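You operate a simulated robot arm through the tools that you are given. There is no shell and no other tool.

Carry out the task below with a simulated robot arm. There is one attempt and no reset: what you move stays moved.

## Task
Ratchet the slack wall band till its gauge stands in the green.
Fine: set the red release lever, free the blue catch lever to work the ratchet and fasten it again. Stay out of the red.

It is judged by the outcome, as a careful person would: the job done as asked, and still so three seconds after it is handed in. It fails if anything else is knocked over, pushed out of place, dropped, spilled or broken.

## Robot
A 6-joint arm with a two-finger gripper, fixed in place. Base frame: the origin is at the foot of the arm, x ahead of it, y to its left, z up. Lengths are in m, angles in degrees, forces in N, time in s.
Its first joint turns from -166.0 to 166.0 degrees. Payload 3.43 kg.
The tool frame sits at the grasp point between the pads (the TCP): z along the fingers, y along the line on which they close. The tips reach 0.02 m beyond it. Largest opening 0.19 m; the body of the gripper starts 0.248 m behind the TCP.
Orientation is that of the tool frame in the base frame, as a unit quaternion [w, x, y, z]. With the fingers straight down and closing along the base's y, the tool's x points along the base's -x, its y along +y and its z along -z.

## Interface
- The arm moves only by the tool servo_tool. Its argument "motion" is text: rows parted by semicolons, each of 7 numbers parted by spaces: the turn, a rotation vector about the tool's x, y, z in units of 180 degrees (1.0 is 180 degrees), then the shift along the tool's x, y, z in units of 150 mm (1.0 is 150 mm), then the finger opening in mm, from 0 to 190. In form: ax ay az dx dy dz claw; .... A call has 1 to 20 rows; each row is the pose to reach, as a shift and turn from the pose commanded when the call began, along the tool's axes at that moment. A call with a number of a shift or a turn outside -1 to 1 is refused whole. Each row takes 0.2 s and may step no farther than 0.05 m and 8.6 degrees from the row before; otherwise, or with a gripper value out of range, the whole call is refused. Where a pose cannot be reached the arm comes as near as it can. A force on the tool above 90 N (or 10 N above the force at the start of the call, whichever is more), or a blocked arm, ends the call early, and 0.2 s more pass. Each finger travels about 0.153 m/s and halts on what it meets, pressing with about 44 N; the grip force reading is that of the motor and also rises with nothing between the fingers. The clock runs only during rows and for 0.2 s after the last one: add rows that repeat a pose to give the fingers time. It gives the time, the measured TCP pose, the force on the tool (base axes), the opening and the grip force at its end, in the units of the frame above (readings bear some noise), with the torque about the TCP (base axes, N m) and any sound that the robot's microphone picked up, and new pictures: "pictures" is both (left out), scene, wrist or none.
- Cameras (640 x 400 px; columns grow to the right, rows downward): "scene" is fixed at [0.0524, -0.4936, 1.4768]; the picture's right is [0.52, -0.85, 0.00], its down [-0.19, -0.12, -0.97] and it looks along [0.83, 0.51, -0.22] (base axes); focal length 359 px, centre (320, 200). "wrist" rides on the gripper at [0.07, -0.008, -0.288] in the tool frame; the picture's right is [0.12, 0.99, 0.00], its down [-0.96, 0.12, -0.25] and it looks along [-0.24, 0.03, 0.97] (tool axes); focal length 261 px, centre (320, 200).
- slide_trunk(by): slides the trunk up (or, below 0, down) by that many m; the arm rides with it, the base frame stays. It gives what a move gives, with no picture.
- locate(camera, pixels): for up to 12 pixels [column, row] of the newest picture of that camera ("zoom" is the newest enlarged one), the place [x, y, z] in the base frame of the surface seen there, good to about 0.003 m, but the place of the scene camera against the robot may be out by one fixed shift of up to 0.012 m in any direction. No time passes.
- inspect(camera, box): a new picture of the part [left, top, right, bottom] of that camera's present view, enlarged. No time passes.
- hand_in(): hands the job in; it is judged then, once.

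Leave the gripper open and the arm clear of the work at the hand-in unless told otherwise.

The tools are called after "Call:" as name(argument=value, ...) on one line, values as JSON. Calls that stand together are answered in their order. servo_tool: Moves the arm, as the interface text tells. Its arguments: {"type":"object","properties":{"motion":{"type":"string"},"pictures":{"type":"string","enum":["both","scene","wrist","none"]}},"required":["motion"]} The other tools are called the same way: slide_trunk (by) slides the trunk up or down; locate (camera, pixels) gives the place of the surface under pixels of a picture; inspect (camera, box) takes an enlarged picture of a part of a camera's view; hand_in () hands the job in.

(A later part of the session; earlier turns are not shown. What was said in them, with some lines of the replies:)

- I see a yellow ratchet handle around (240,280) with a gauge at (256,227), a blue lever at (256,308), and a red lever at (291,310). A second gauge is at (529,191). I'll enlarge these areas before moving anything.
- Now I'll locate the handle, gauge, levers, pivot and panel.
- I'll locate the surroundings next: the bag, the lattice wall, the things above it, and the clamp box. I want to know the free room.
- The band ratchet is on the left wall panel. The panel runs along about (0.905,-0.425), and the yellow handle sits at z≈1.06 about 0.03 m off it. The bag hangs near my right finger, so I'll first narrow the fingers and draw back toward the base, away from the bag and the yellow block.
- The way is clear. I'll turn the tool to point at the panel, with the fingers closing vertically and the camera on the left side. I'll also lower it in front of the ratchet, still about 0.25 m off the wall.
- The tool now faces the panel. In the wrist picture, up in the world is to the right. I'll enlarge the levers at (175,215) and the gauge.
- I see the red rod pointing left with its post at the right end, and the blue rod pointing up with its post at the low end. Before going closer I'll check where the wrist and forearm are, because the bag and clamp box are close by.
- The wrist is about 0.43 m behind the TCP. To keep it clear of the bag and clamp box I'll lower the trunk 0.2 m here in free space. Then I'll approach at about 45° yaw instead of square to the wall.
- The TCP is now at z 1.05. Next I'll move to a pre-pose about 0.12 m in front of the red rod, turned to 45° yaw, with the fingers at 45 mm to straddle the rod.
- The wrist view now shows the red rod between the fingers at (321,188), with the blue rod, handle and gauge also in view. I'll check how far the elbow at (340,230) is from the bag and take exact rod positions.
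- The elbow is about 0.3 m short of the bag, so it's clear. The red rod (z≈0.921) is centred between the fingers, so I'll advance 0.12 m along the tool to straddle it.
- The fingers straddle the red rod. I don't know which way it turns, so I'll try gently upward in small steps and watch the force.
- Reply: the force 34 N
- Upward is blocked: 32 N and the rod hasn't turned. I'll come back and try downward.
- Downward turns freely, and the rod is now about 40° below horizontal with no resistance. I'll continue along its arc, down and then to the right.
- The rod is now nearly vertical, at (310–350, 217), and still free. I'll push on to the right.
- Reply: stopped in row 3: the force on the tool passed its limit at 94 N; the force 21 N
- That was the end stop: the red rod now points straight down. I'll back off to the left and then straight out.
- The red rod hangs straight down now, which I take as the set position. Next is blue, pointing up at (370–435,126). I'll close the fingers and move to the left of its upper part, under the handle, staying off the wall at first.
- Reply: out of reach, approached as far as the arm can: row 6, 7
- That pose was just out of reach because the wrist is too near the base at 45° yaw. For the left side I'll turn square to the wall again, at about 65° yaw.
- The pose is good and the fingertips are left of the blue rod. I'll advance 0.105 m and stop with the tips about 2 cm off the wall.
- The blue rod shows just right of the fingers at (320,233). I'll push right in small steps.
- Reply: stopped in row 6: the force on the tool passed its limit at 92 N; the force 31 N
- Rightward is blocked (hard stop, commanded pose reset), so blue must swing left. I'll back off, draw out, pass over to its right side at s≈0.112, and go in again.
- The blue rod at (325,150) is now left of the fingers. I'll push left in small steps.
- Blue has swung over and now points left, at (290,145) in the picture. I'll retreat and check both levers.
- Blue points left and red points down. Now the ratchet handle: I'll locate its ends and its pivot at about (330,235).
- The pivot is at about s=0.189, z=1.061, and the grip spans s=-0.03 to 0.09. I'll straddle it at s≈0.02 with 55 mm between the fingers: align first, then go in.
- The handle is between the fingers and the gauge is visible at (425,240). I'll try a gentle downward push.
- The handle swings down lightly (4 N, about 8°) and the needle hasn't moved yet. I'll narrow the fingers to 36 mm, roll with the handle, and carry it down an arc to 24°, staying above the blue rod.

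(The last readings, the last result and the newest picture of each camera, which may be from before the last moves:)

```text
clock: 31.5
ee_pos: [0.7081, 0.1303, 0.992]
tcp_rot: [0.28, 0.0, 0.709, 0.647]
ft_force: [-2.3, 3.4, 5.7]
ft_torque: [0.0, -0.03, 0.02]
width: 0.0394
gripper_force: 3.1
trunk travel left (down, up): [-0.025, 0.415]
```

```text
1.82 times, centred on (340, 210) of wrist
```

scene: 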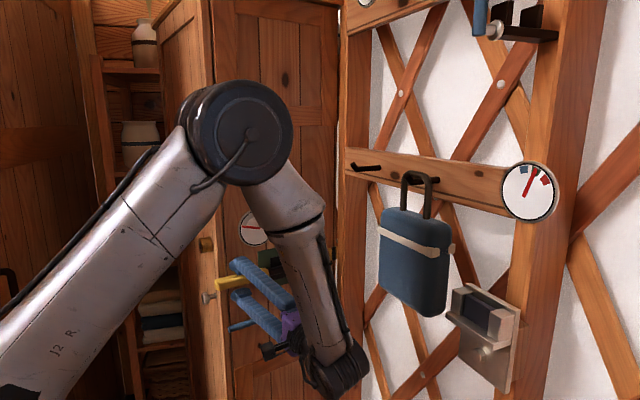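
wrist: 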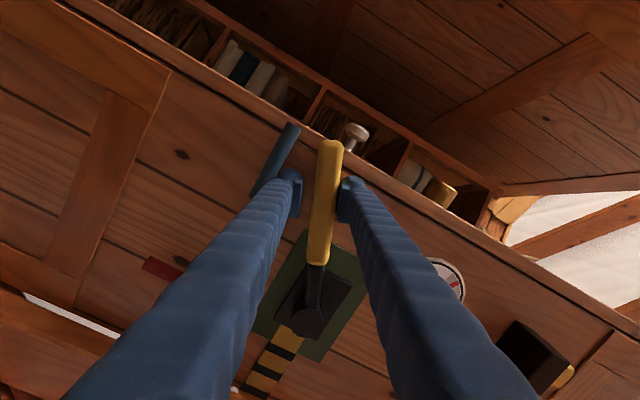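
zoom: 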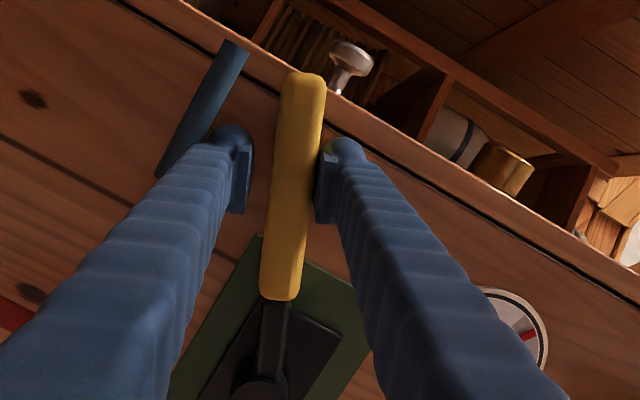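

The handle followed to about 22° with only 6 N. The gauge is hidden by my finger, so I'll bring the handle back up the same arc to level and watch the force and the scene gauge.

Call:
servo_tool(motion="0 0 0.0222 -0.0027 0.0777 0 36; 0 0 0.0444 -0.0108 0.1549 0 36; 0 0 0.0667 -0.0243 0.2315 0 36; 0 0 0.0889 -0.0431 0.3069 0 36; 0 0 0.1111 -0.0671 0.3808 0 36; 0 0 0.1333 -0.0963 0.4529 0 36; 0 0 0.1333 -0.0963 0.4529 0 36", pictures="both")

Call:
inspect(camera="scene", box=[200, 190, 320, 290])

Call:
inspect(camera="wrist", box=[220, 120, 500, 320])

```text
clock: 33.1
ee_pos: [0.6947, 0.1354, 1.0618]
tcp_rot: [0.14, 0.151, 0.692, 0.691]
ft_force: [-0.5, 0.5, 0.5]
ft_torque: [-0.02, 0.06, 0.0]
width: 0.0358
gripper_force: 0.1
trunk travel left (down, up): [-0.025, 0.415]
```

scene: 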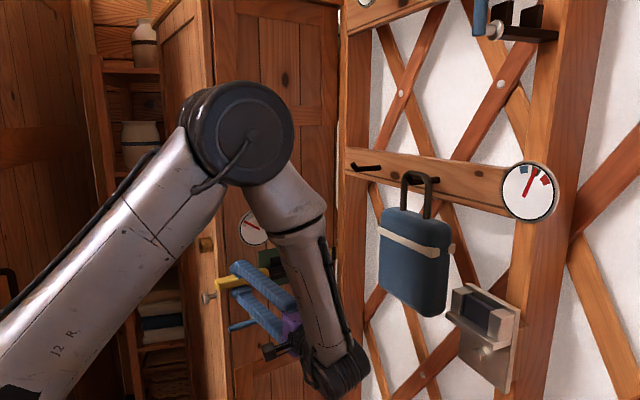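
wrist: 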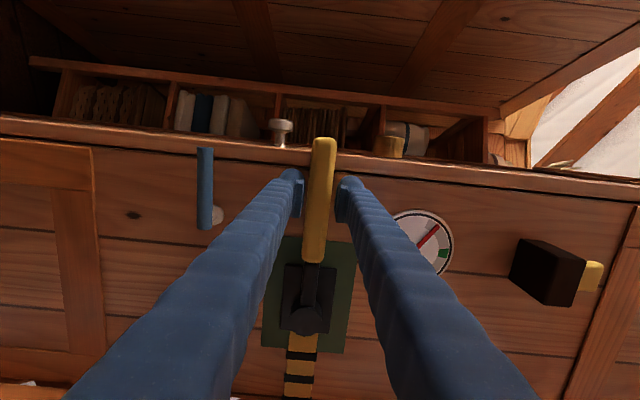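

```text
4.00 times, centred on (260, 240) of scene
```

zoom: 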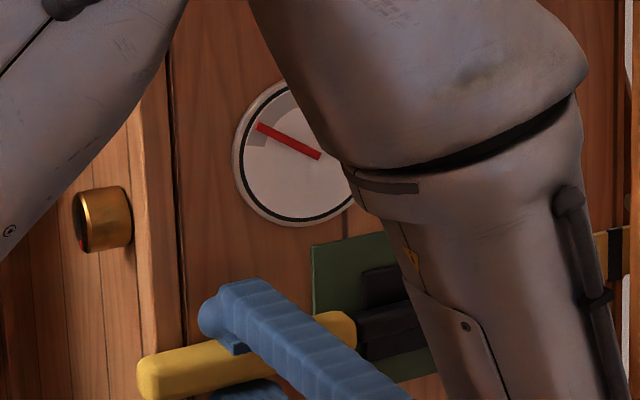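

```text
2.00 times, centred on (360, 220) of wrist
```

zoom: 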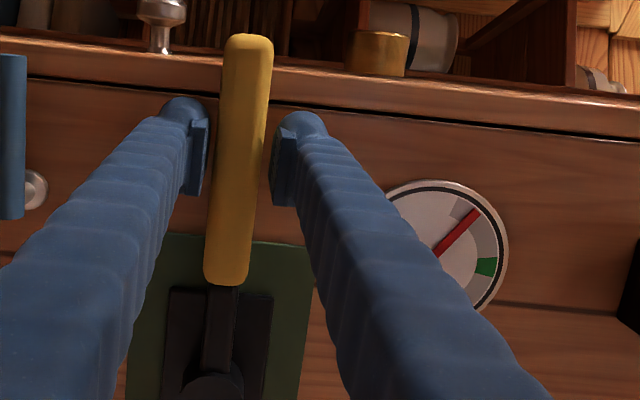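

It works: the needle has risen about 20°, seen in the scene zoom, and it held on the return. No red yet. I'll do another down stroke of the same size and check the gauge at the bottom.

Call:
servo_tool(motion="0 0 -0.0222 -0.0027 -0.0777 0 36; 0 0 -0.0444 -0.0108 -0.1549 0 36; 0 0 -0.0667 -0.0243 -0.2315 0 36; 0 0 -0.0889 -0.0431 -0.3069 0 36; 0 0 -0.1111 -0.0671 -0.3808 0 36; 0 0 -0.1333 -0.0963 -0.4529 0 36; 0 0 -0.1333 -0.0963 -0.4529 0 36", pictures="both")

Call:
inspect(camera="scene", box=[200, 190, 320, 290])

```text
clock: 34.7
ee_pos: [0.706, 0.1299, 0.9944]
tcp_rot: [0.281, 0.003, 0.709, 0.647]
ft_force: [-2.4, -1.3, 4.8]
ft_torque: [0.06, 0.01, 0.08]
width: 0.0393
gripper_force: 3.1
trunk travel left (down, up): [-0.025, 0.415]
```

scene: 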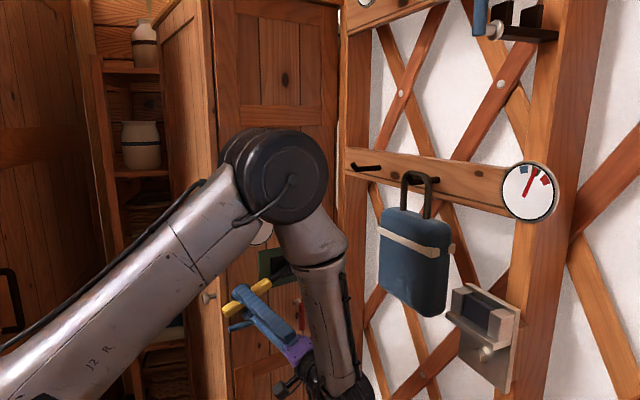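
wrist: 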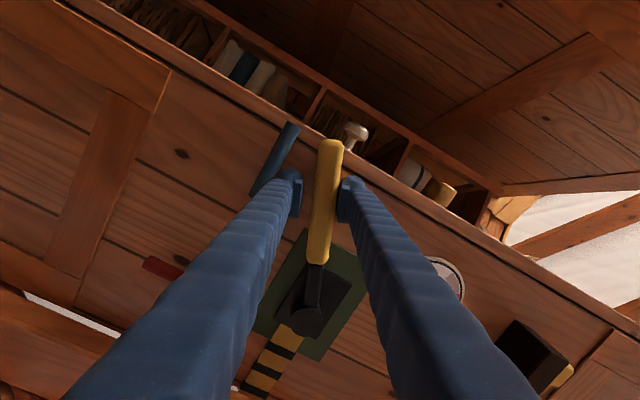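

```text
4.00 times, centred on (260, 240) of scene
```

zoom: 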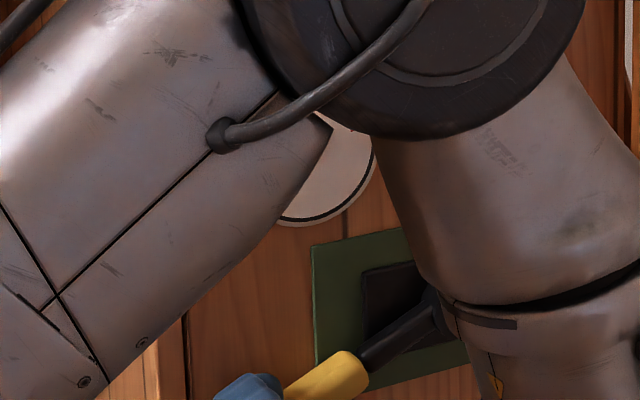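

The gauge is hidden by the arm at the bottom of the stroke. I'll raise the handle back to level and read it there.

Call:
servo_tool(motion="0 0 0.0222 -0.0027 0.0777 0 36; 0 0 0.0444 -0.0108 0.1549 0 36; 0 0 0.0667 -0.0243 0.2315 0 36; 0 0 0.0889 -0.0431 0.3069 0 36; 0 0 0.1111 -0.0671 0.3808 0 36; 0 0 0.1333 -0.0963 0.4529 0 36; 0 0 0.1333 -0.0963 0.4529 0 36", pictures="both")

Call:
inspect(camera="scene", box=[200, 190, 320, 290])

Call:
inspect(camera="wrist", box=[220, 120, 500, 320])

```text
clock: 36.3
ee_pos: [0.6943, 0.1347, 1.0616]
tcp_rot: [0.14, 0.15, 0.693, 0.691]
ft_force: [-0.4, 0.5, 0.5]
ft_torque: [0.0, 0.02, 0.0]
width: 0.0358
gripper_force: 0.1
trunk travel left (down, up): [-0.025, 0.415]
```

scene: 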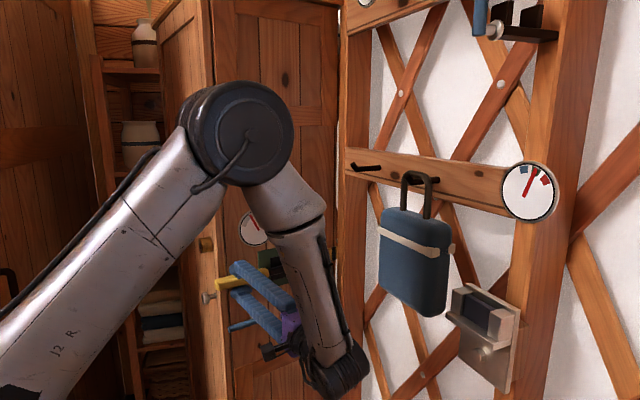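
wrist: 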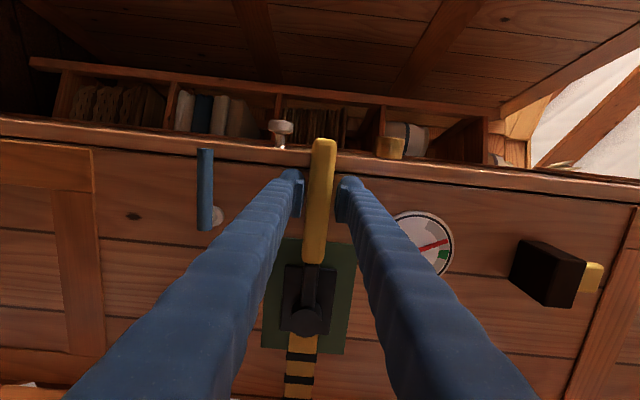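

```text
4.00 times, centred on (260, 240) of scene
```

zoom: 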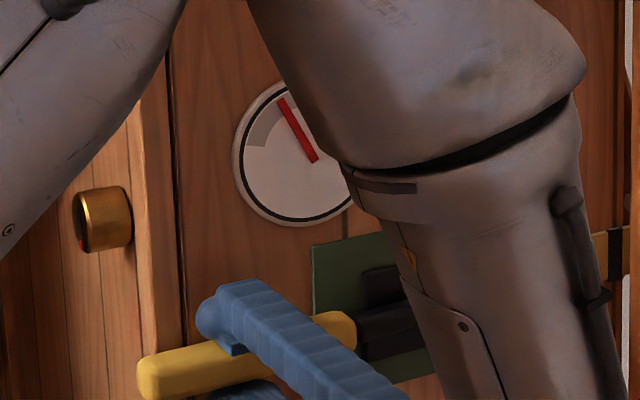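

```text
2.00 times, centred on (360, 220) of wrist
```

zoom: 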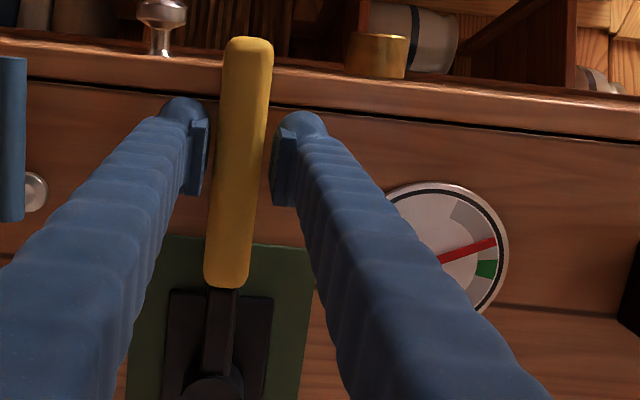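

The needle now sits about 20° short of the green's middle in the wrist zoom, with green at (487,268) and the tip at (495,242). The last stroke of about 22° moved it about 27°, so I'll do a shorter stroke of 18° commanded (about 15.6° real) and come back.

Call:
servo_tool(motion="0 0 -0.0222 -0.0027 -0.0777 0 36; 0 0 -0.0444 -0.0108 -0.1549 0 36; 0 0 -0.0667 -0.0243 -0.2315 0 36; 0 0 -0.0889 -0.0431 -0.3069 0 36; 0 0 -0.1 -0.0545 -0.3439 0 36; 0 0 -0.1 -0.0545 -0.3439 0 36; 0 0 -0.0778 -0.0331 -0.2693 0 36; 0 0 -0.0556 -0.0169 -0.1933 0 36; 0 0 -0.0333 -0.0061 -0.1163 0 36; 0 0 -0.0111 -0.0007 -0.0388 0 36; 0 0 0 0 0 0 36; 0 0 0 0 0 0 36", pictures="both")

Call:
inspect(camera="scene", box=[200, 190, 320, 290])

Call:
inspect(camera="wrist", box=[220, 120, 500, 320])

```text
clock: 38.9
ee_pos: [0.6942, 0.1364, 1.06]
tcp_rot: [0.139, 0.151, 0.692, 0.692]
ft_force: [0.4, 0.2, -0.5]
ft_torque: [-0.02, 0.0, 0.03]
width: 0.0359
gripper_force: 0.0
trunk travel left (down, up): [-0.025, 0.415]
```

scene: 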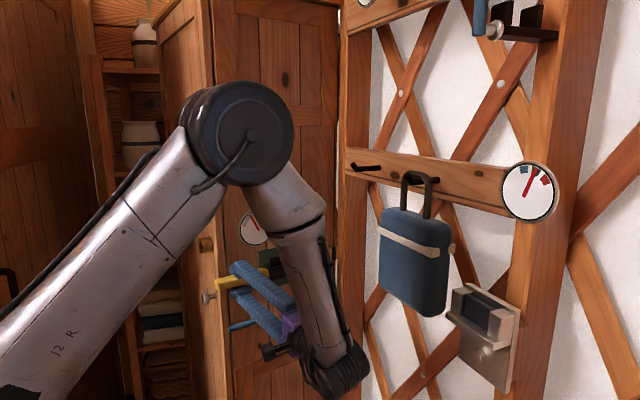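
wrist: 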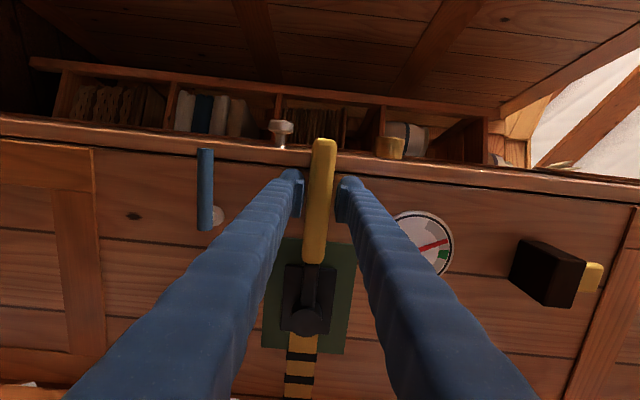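

```text
4.00 times, centred on (260, 240) of scene
```

zoom: 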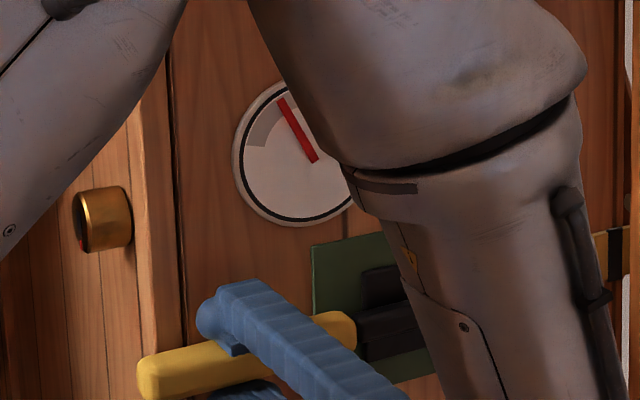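

```text
2.00 times, centred on (360, 220) of wrist
```

zoom: 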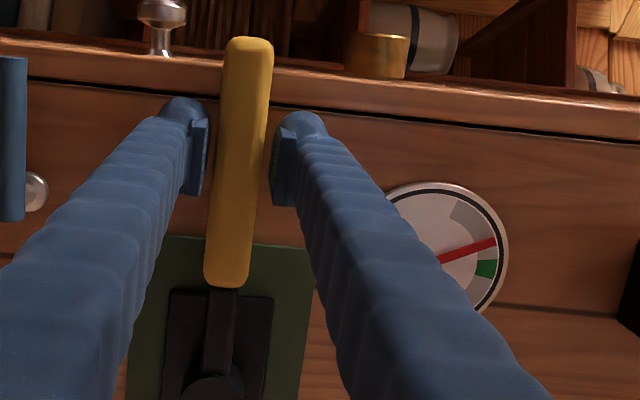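

That shorter stroke didn't click: the needle is unchanged at about 64° from its left end, and green spans about 80–100°. Full strokes moved it about 18° and then 31°, so another full 24° stroke should land in the green, well short of red at about 145°.

Call:
servo_tool(motion="0 0 -0.0222 -0.0027 -0.0777 0 36; 0 0 -0.0444 -0.0108 -0.1549 0 36; 0 0 -0.0667 -0.0243 -0.2315 0 36; 0 0 -0.0889 -0.0431 -0.3069 0 36; 0 0 -0.1111 -0.0671 -0.3808 0 36; 0 0 -0.1333 -0.0963 -0.4529 0 36; 0 0 -0.1333 -0.0963 -0.4529 0 36", pictures="wrist")

Call:
inspect(camera="wrist", box=[240, 130, 500, 330])

```text
clock: 40.5
ee_pos: [0.7059, 0.1299, 0.9931]
tcp_rot: [0.28, 0.001, 0.709, 0.648]
ft_force: [-4.4, 1.4, 4.7]
ft_torque: [0.02, -0.05, 0.08]
width: 0.0396
gripper_force: 3.6
trunk travel left (down, up): [-0.025, 0.415]
```

wrist: 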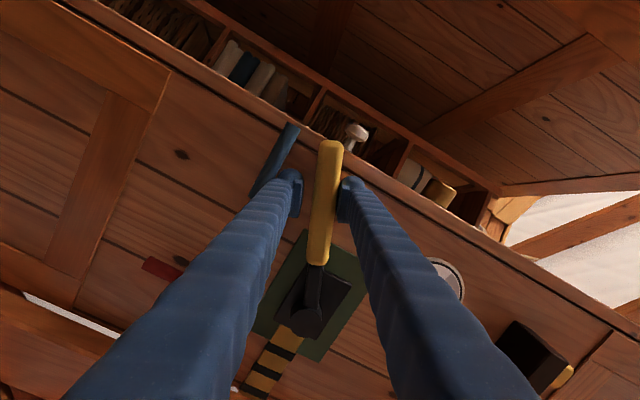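

```text
2.00 times, centred on (370, 230) of wrist
```

zoom: 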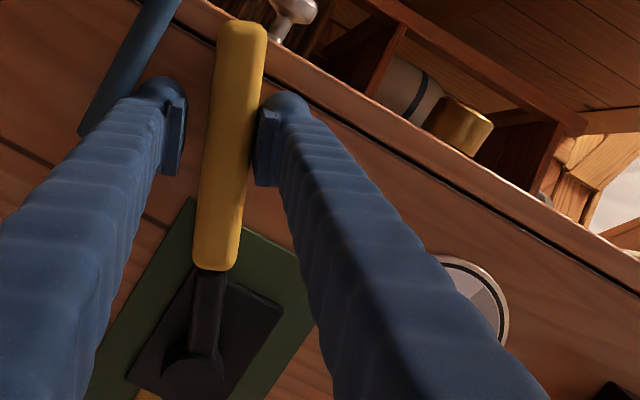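

I'll bring the handle back to level and read the gauge.

Call:
servo_tool(motion="0 0 0.0222 -0.0027 0.0777 0 36; 0 0 0.0444 -0.0108 0.1549 0 36; 0 0 0.0667 -0.0243 0.2315 0 36; 0 0 0.0889 -0.0431 0.3069 0 36; 0 0 0.1111 -0.0671 0.3808 0 36; 0 0 0.1333 -0.0963 0.4529 0 36; 0 0 0.1333 -0.0963 0.4529 0 36", pictures="both")

Call:
inspect(camera="scene", box=[200, 190, 320, 290])

Call:
inspect(camera="wrist", box=[220, 120, 500, 320])

```text
clock: 42.1
ee_pos: [0.6951, 0.1351, 1.0623]
tcp_rot: [0.14, 0.15, 0.692, 0.692]
ft_force: [-0.5, -0.6, -0.5]
ft_torque: [0.0, -0.03, -0.04]
width: 0.0361
gripper_force: 0.1
trunk travel left (down, up): [-0.025, 0.415]
```

scene: 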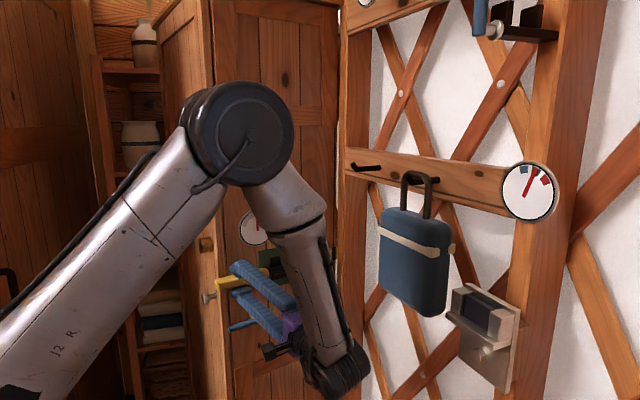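
wrist: 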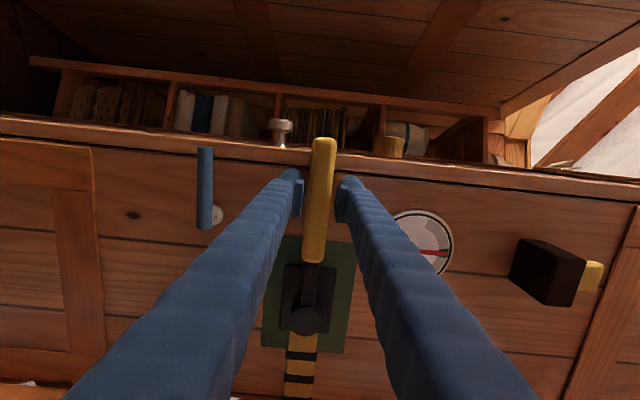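

```text
4.00 times, centred on (260, 240) of scene
```

zoom: 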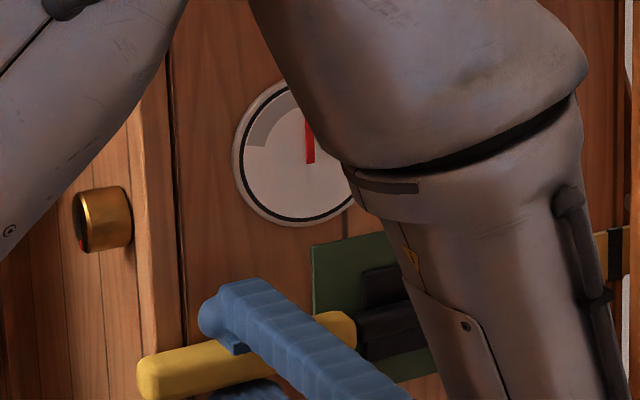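

```text
2.00 times, centred on (360, 220) of wrist
```

zoom: 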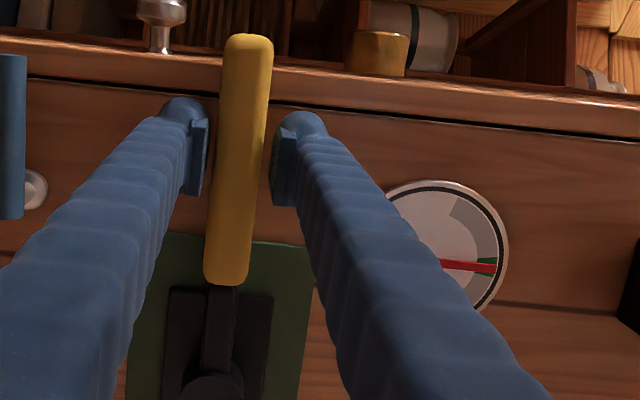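

The needle stands in the middle of the green at (470,266) in the zoom. I'll draw straight out without touching the handle, and once clear, go down and close the fingers.

Call:
servo_tool(motion="0 0 0 0 0 -0.15 40; 0 0 0 0 0 -0.4 45; 0 0 0 0 0 -0.7 45; 0 0 0 0.03 -0.25 -0.7 30; 0 0 0 0.06 -0.5 -0.7 0; 0 0 0 0.089 -0.75 -0.7 0; 0 0 0 0.089 -0.95 -0.7 0; 0 0 0 0.089 -0.95 -0.7 0", pictures="both")

Call:
inspect(camera="wrist", box=[220, 80, 540, 300])

```text
clock: 43.9
ee_pos: [0.6401, 0.0468, 0.9179]
tcp_rot: [0.14, 0.149, 0.694, 0.691]
ft_force: [0.6, -0.8, 0.1]
ft_torque: [0.05, -0.02, 0.04]
width: 0.0
gripper_force: 34.4
trunk travel left (down, up): [-0.025, 0.415]
```

scene: 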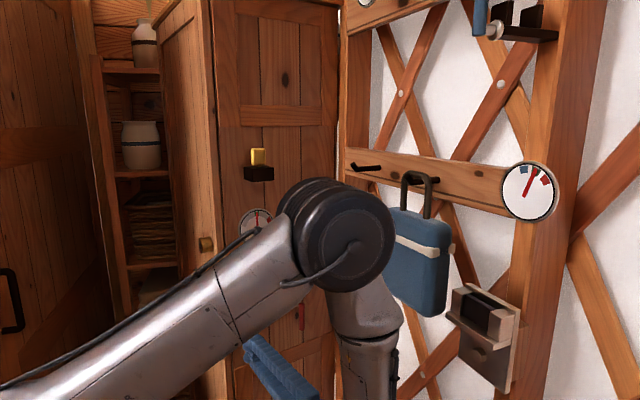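
wrist: 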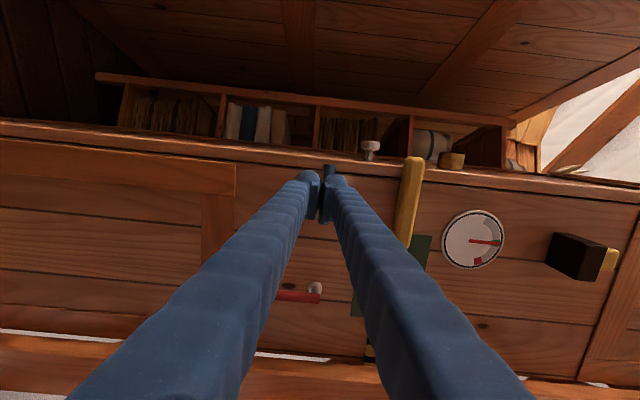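

```text
1.82 times, centred on (380, 190) of wrist
```

zoom: 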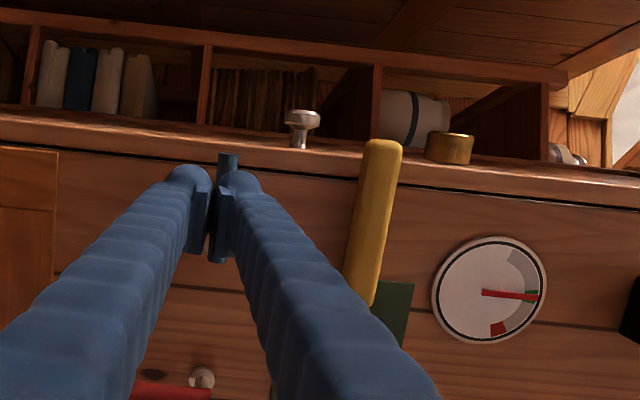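

The gauge holds green and red still points down. Blue is right behind the fingertips, so I'll drop below it to z≈0.886 and go in beneath its tip.

Call:
servo_tool(motion="0 0 0 0 -0.12 0 0; 0 0 0 0 -0.213 0 0; 0 0 0 -0.01 -0.213 0.2 0; 0 0 0 -0.017 -0.213 0.4 0; 0 0 0 -0.017 -0.213 0.55 0; 0 0 0 -0.017 -0.213 0.65 0; 0 0 0 -0.017 -0.213 0.65 0", pictures="both")

```text
clock: 45.5
ee_pos: [0.6789, 0.1346, 0.8874]
tcp_rot: [0.14, 0.149, 0.693, 0.692]
ft_force: [-0.1, 0.5, 0.5]
ft_torque: [-0.02, 0.04, -0.03]
width: 0.0001
gripper_force: 34.0
trunk travel left (down, up): [-0.025, 0.415]
```

scene: 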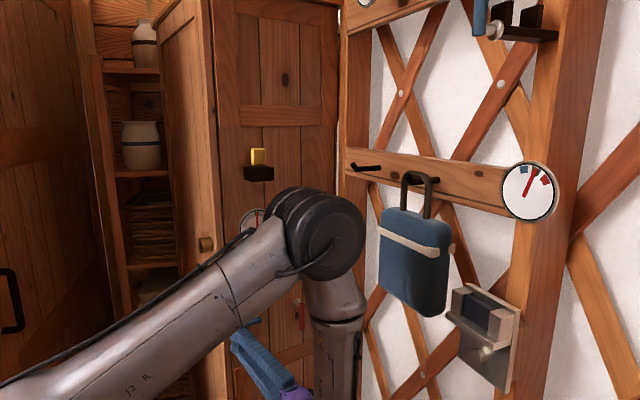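
wrist: 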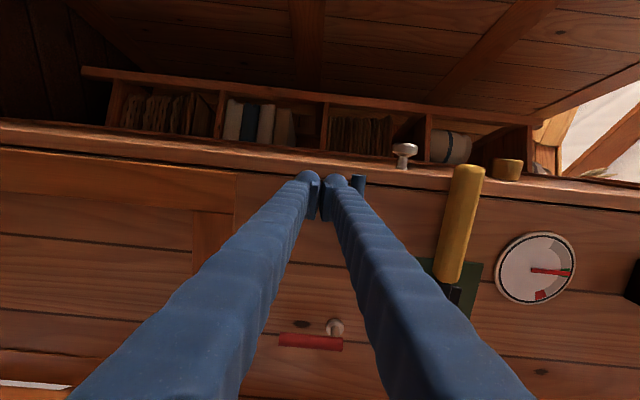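

The blue rod's tip is just above the closed fingers, at (358,182). I'll push up, then up and right along its arc toward vertical.

Call:
servo_tool(motion="0 0 0 0 0.15 0 0; 0 0 0 0 0.25 0 0; 0 0 0 0 0.33 0 0; 0 0 0 0 0.4 0 0; 0 0 0 -0.03 0.48 0 0; 0 0 0 -0.06 0.53 0 0; 0 0 0 -0.09 0.56 0 0; 0 0 0 -0.12 0.58 0 0; 0 0 0 -0.12 0.58 0 0", pictures="both")

Call:
inspect(camera="wrist", box=[200, 100, 520, 320])

```text
clock: 47.5
ee_pos: [0.6973, 0.1273, 0.9733]
tcp_rot: [0.141, 0.149, 0.694, 0.691]
ft_force: [-0.8, -0.1, 0.1]
ft_torque: [0.0, 0.01, 0.0]
width: 0.0
gripper_force: 34.4
trunk travel left (down, up): [-0.025, 0.415]
```

scene: 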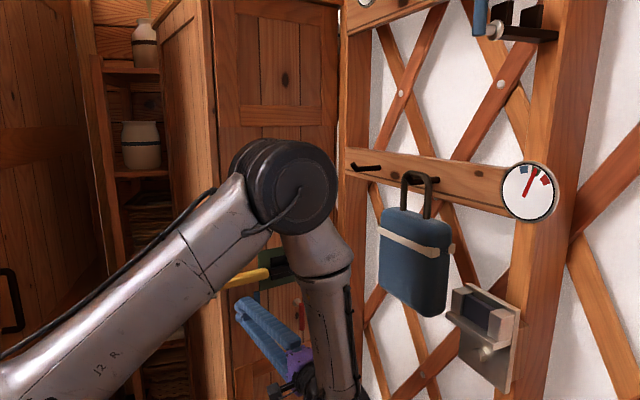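
wrist: 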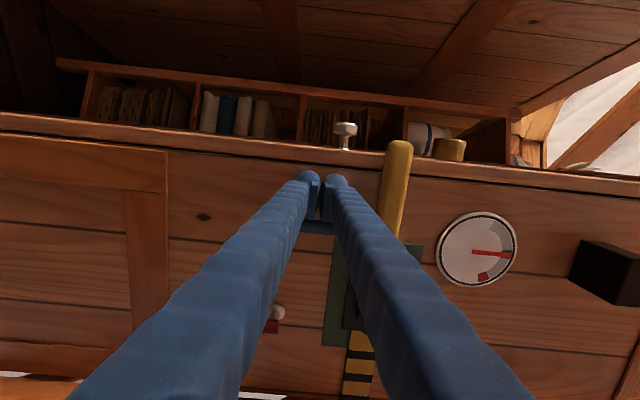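

```text
1.82 times, centred on (360, 210) of wrist
```

zoom: 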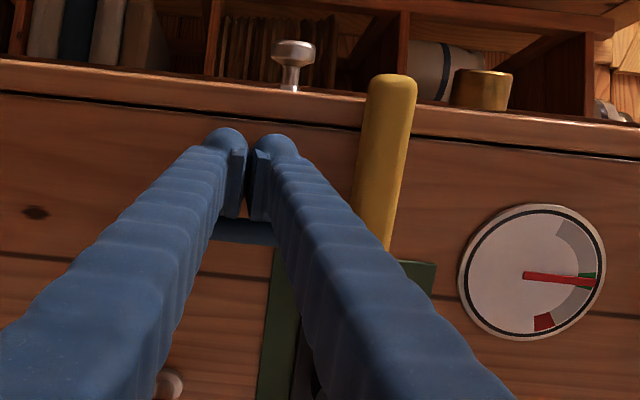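

Blue looks upright again, at (320,227), and the gauge is green. I'll nudge right a few millimetres to make sure it's at its stop.

Call:
servo_tool(motion="0 0 0 -0.03 0 0 0; 0 0 0 -0.05 0 0 0; 0 0 0 -0.065 0 0 0; 0 0 0 -0.065 0 0 0", pictures="none")

```text
clock: 48.5
ee_pos: [0.7028, 0.1255, 0.9744]
tcp_rot: [0.138, 0.148, 0.694, 0.691]
ft_force: [-32.4, 8.8, -6.3]
ft_torque: [0.16, 0.11, 0.16]
width: 0.0059
gripper_force: 34.1
trunk travel left (down, up): [-0.025, 0.415]
```

That push met 33 N at the same stop position as before (0.703, 0.1255), so blue is fully fastened. I'll back off left, draw out, and look at everything.

Call:
servo_tool(motion="0 0 0 0.03 0 0 0; 0 0 0 0.05 -0.03 -0.1 0; 0 0 0 0.05 -0.03 -0.35 0; 0 0 0 0.05 -0.03 -0.65 0; 0 0 0 -0.1 -0.03 -0.9 0; 0 0 0 -0.35 -0.03 -0.95 30; 0 0 0 -0.35 -0.03 -0.95 80; 0 0 0 -0.35 -0.03 -0.95 80", pictures="both")

Call:
inspect(camera="wrist", box=[180, 80, 500, 300])

```text
clock: 50.3
ee_pos: [0.6966, -0.0285, 0.9711]
tcp_rot: [0.139, 0.149, 0.693, 0.691]
ft_force: [0.0, -0.4, -0.3]
ft_torque: [-0.03, -0.01, -0.04]
width: 0.0797
gripper_force: 0.1
trunk travel left (down, up): [-0.025, 0.415]
```

scene: 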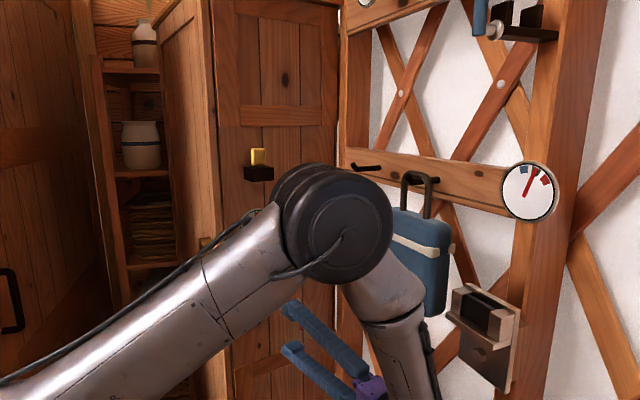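
wrist: 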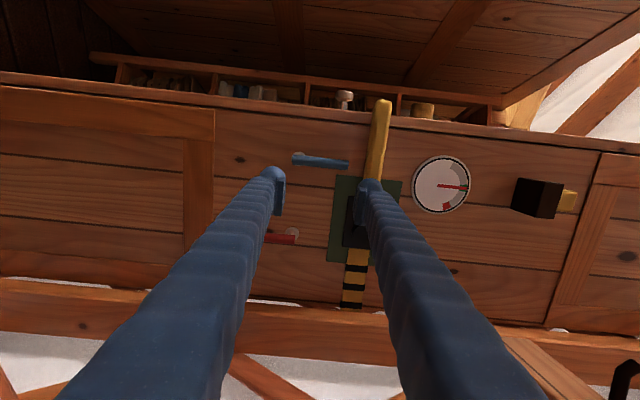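

```text
1.82 times, centred on (340, 190) of wrist
```

zoom: 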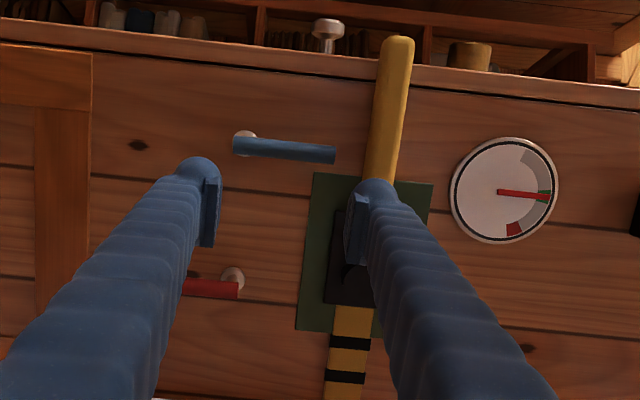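

Blue is upright and fastened, red is set down, the handle is level and the gauge is green. I'll move a little farther from the wall toward the base, open the gripper, and confirm the gauge stays put.

Call:
servo_tool(motion="0 0 0 0.15 0 -0.07 100; 0 0 0 0.3 0 -0.14 100; 0 0 0 0.45 0 -0.2 100; 0 0 0 0.45 0 -0.2 100; 0 0 0 0.45 0 -0.2 100; 0 0 0 0.45 0 -0.2 100; 0 0 0 0.45 0 -0.2 100; 0 0 0 0.45 0 -0.2 100", pictures="both")

Call:
inspect(camera="wrist", box=[240, 80, 540, 280])

```text
clock: 52.1
ee_pos: [0.6231, -0.0283, 0.969]
tcp_rot: [0.14, 0.15, 0.694, 0.691]
ft_force: [-0.3, -0.1, 0.1]
ft_torque: [0.02, 0.01, 0.01]
width: 0.0999
gripper_force: 0.0
trunk travel left (down, up): [-0.025, 0.415]
```

scene: 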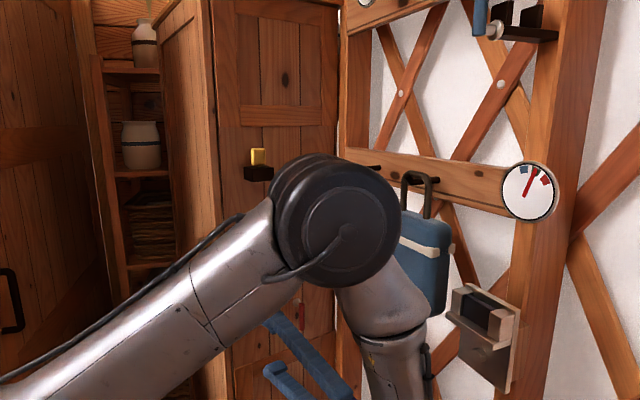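
wrist: 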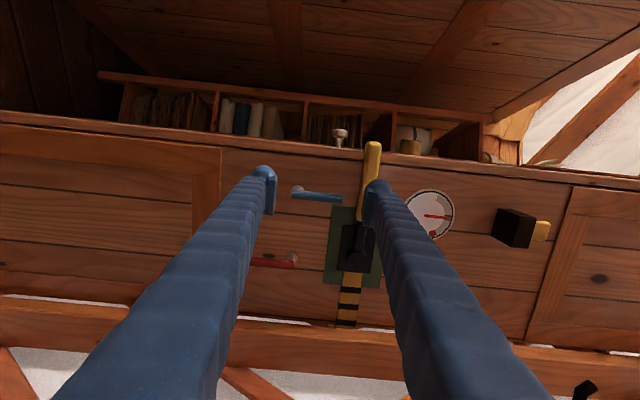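

```text
2.00 times, centred on (390, 180) of wrist
```

zoom: 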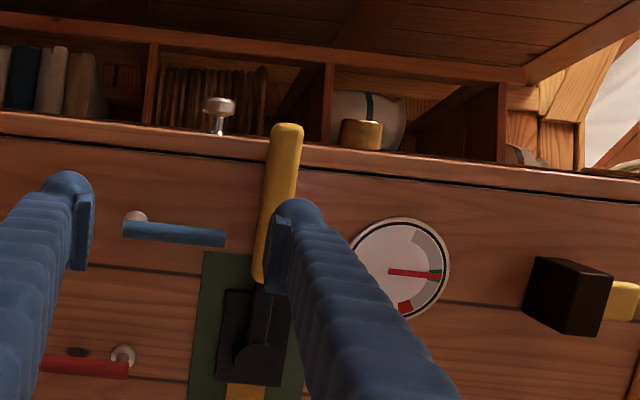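

The needle still stands in the green, blue is fastened upright and red is set. The handle is level, the gripper is open and clear, and nothing else has moved. I'm handing in.

Call:
hand_in()

```text
The job is handed in.
```

The wall band is tightened and I've handed the job in. The gauge needle stands in the middle of the green and never reached the red.

- **Red release lever:** it turned only downward, so I took pointing straight down as its "set" position and left it there.
- **Blue catch lever:** I freed it by swinging it left. After ratcheting I turned it upright again and pushed it against its stop to check it was fastened.
- **Ratchet:** it took three full downward strokes of the yellow handle. A shorter stroke after the second one didn't move the needle. The handle is back at level.

The needle held for about eight seconds after I let go of the handle. The gripper is open and clear of the panel, and I saw nothing else disturbed.

Two pushes, one on each lever, met a hard stop and just passed the arm's 90 N limit. Each push stopped at once, and I saw no damage.
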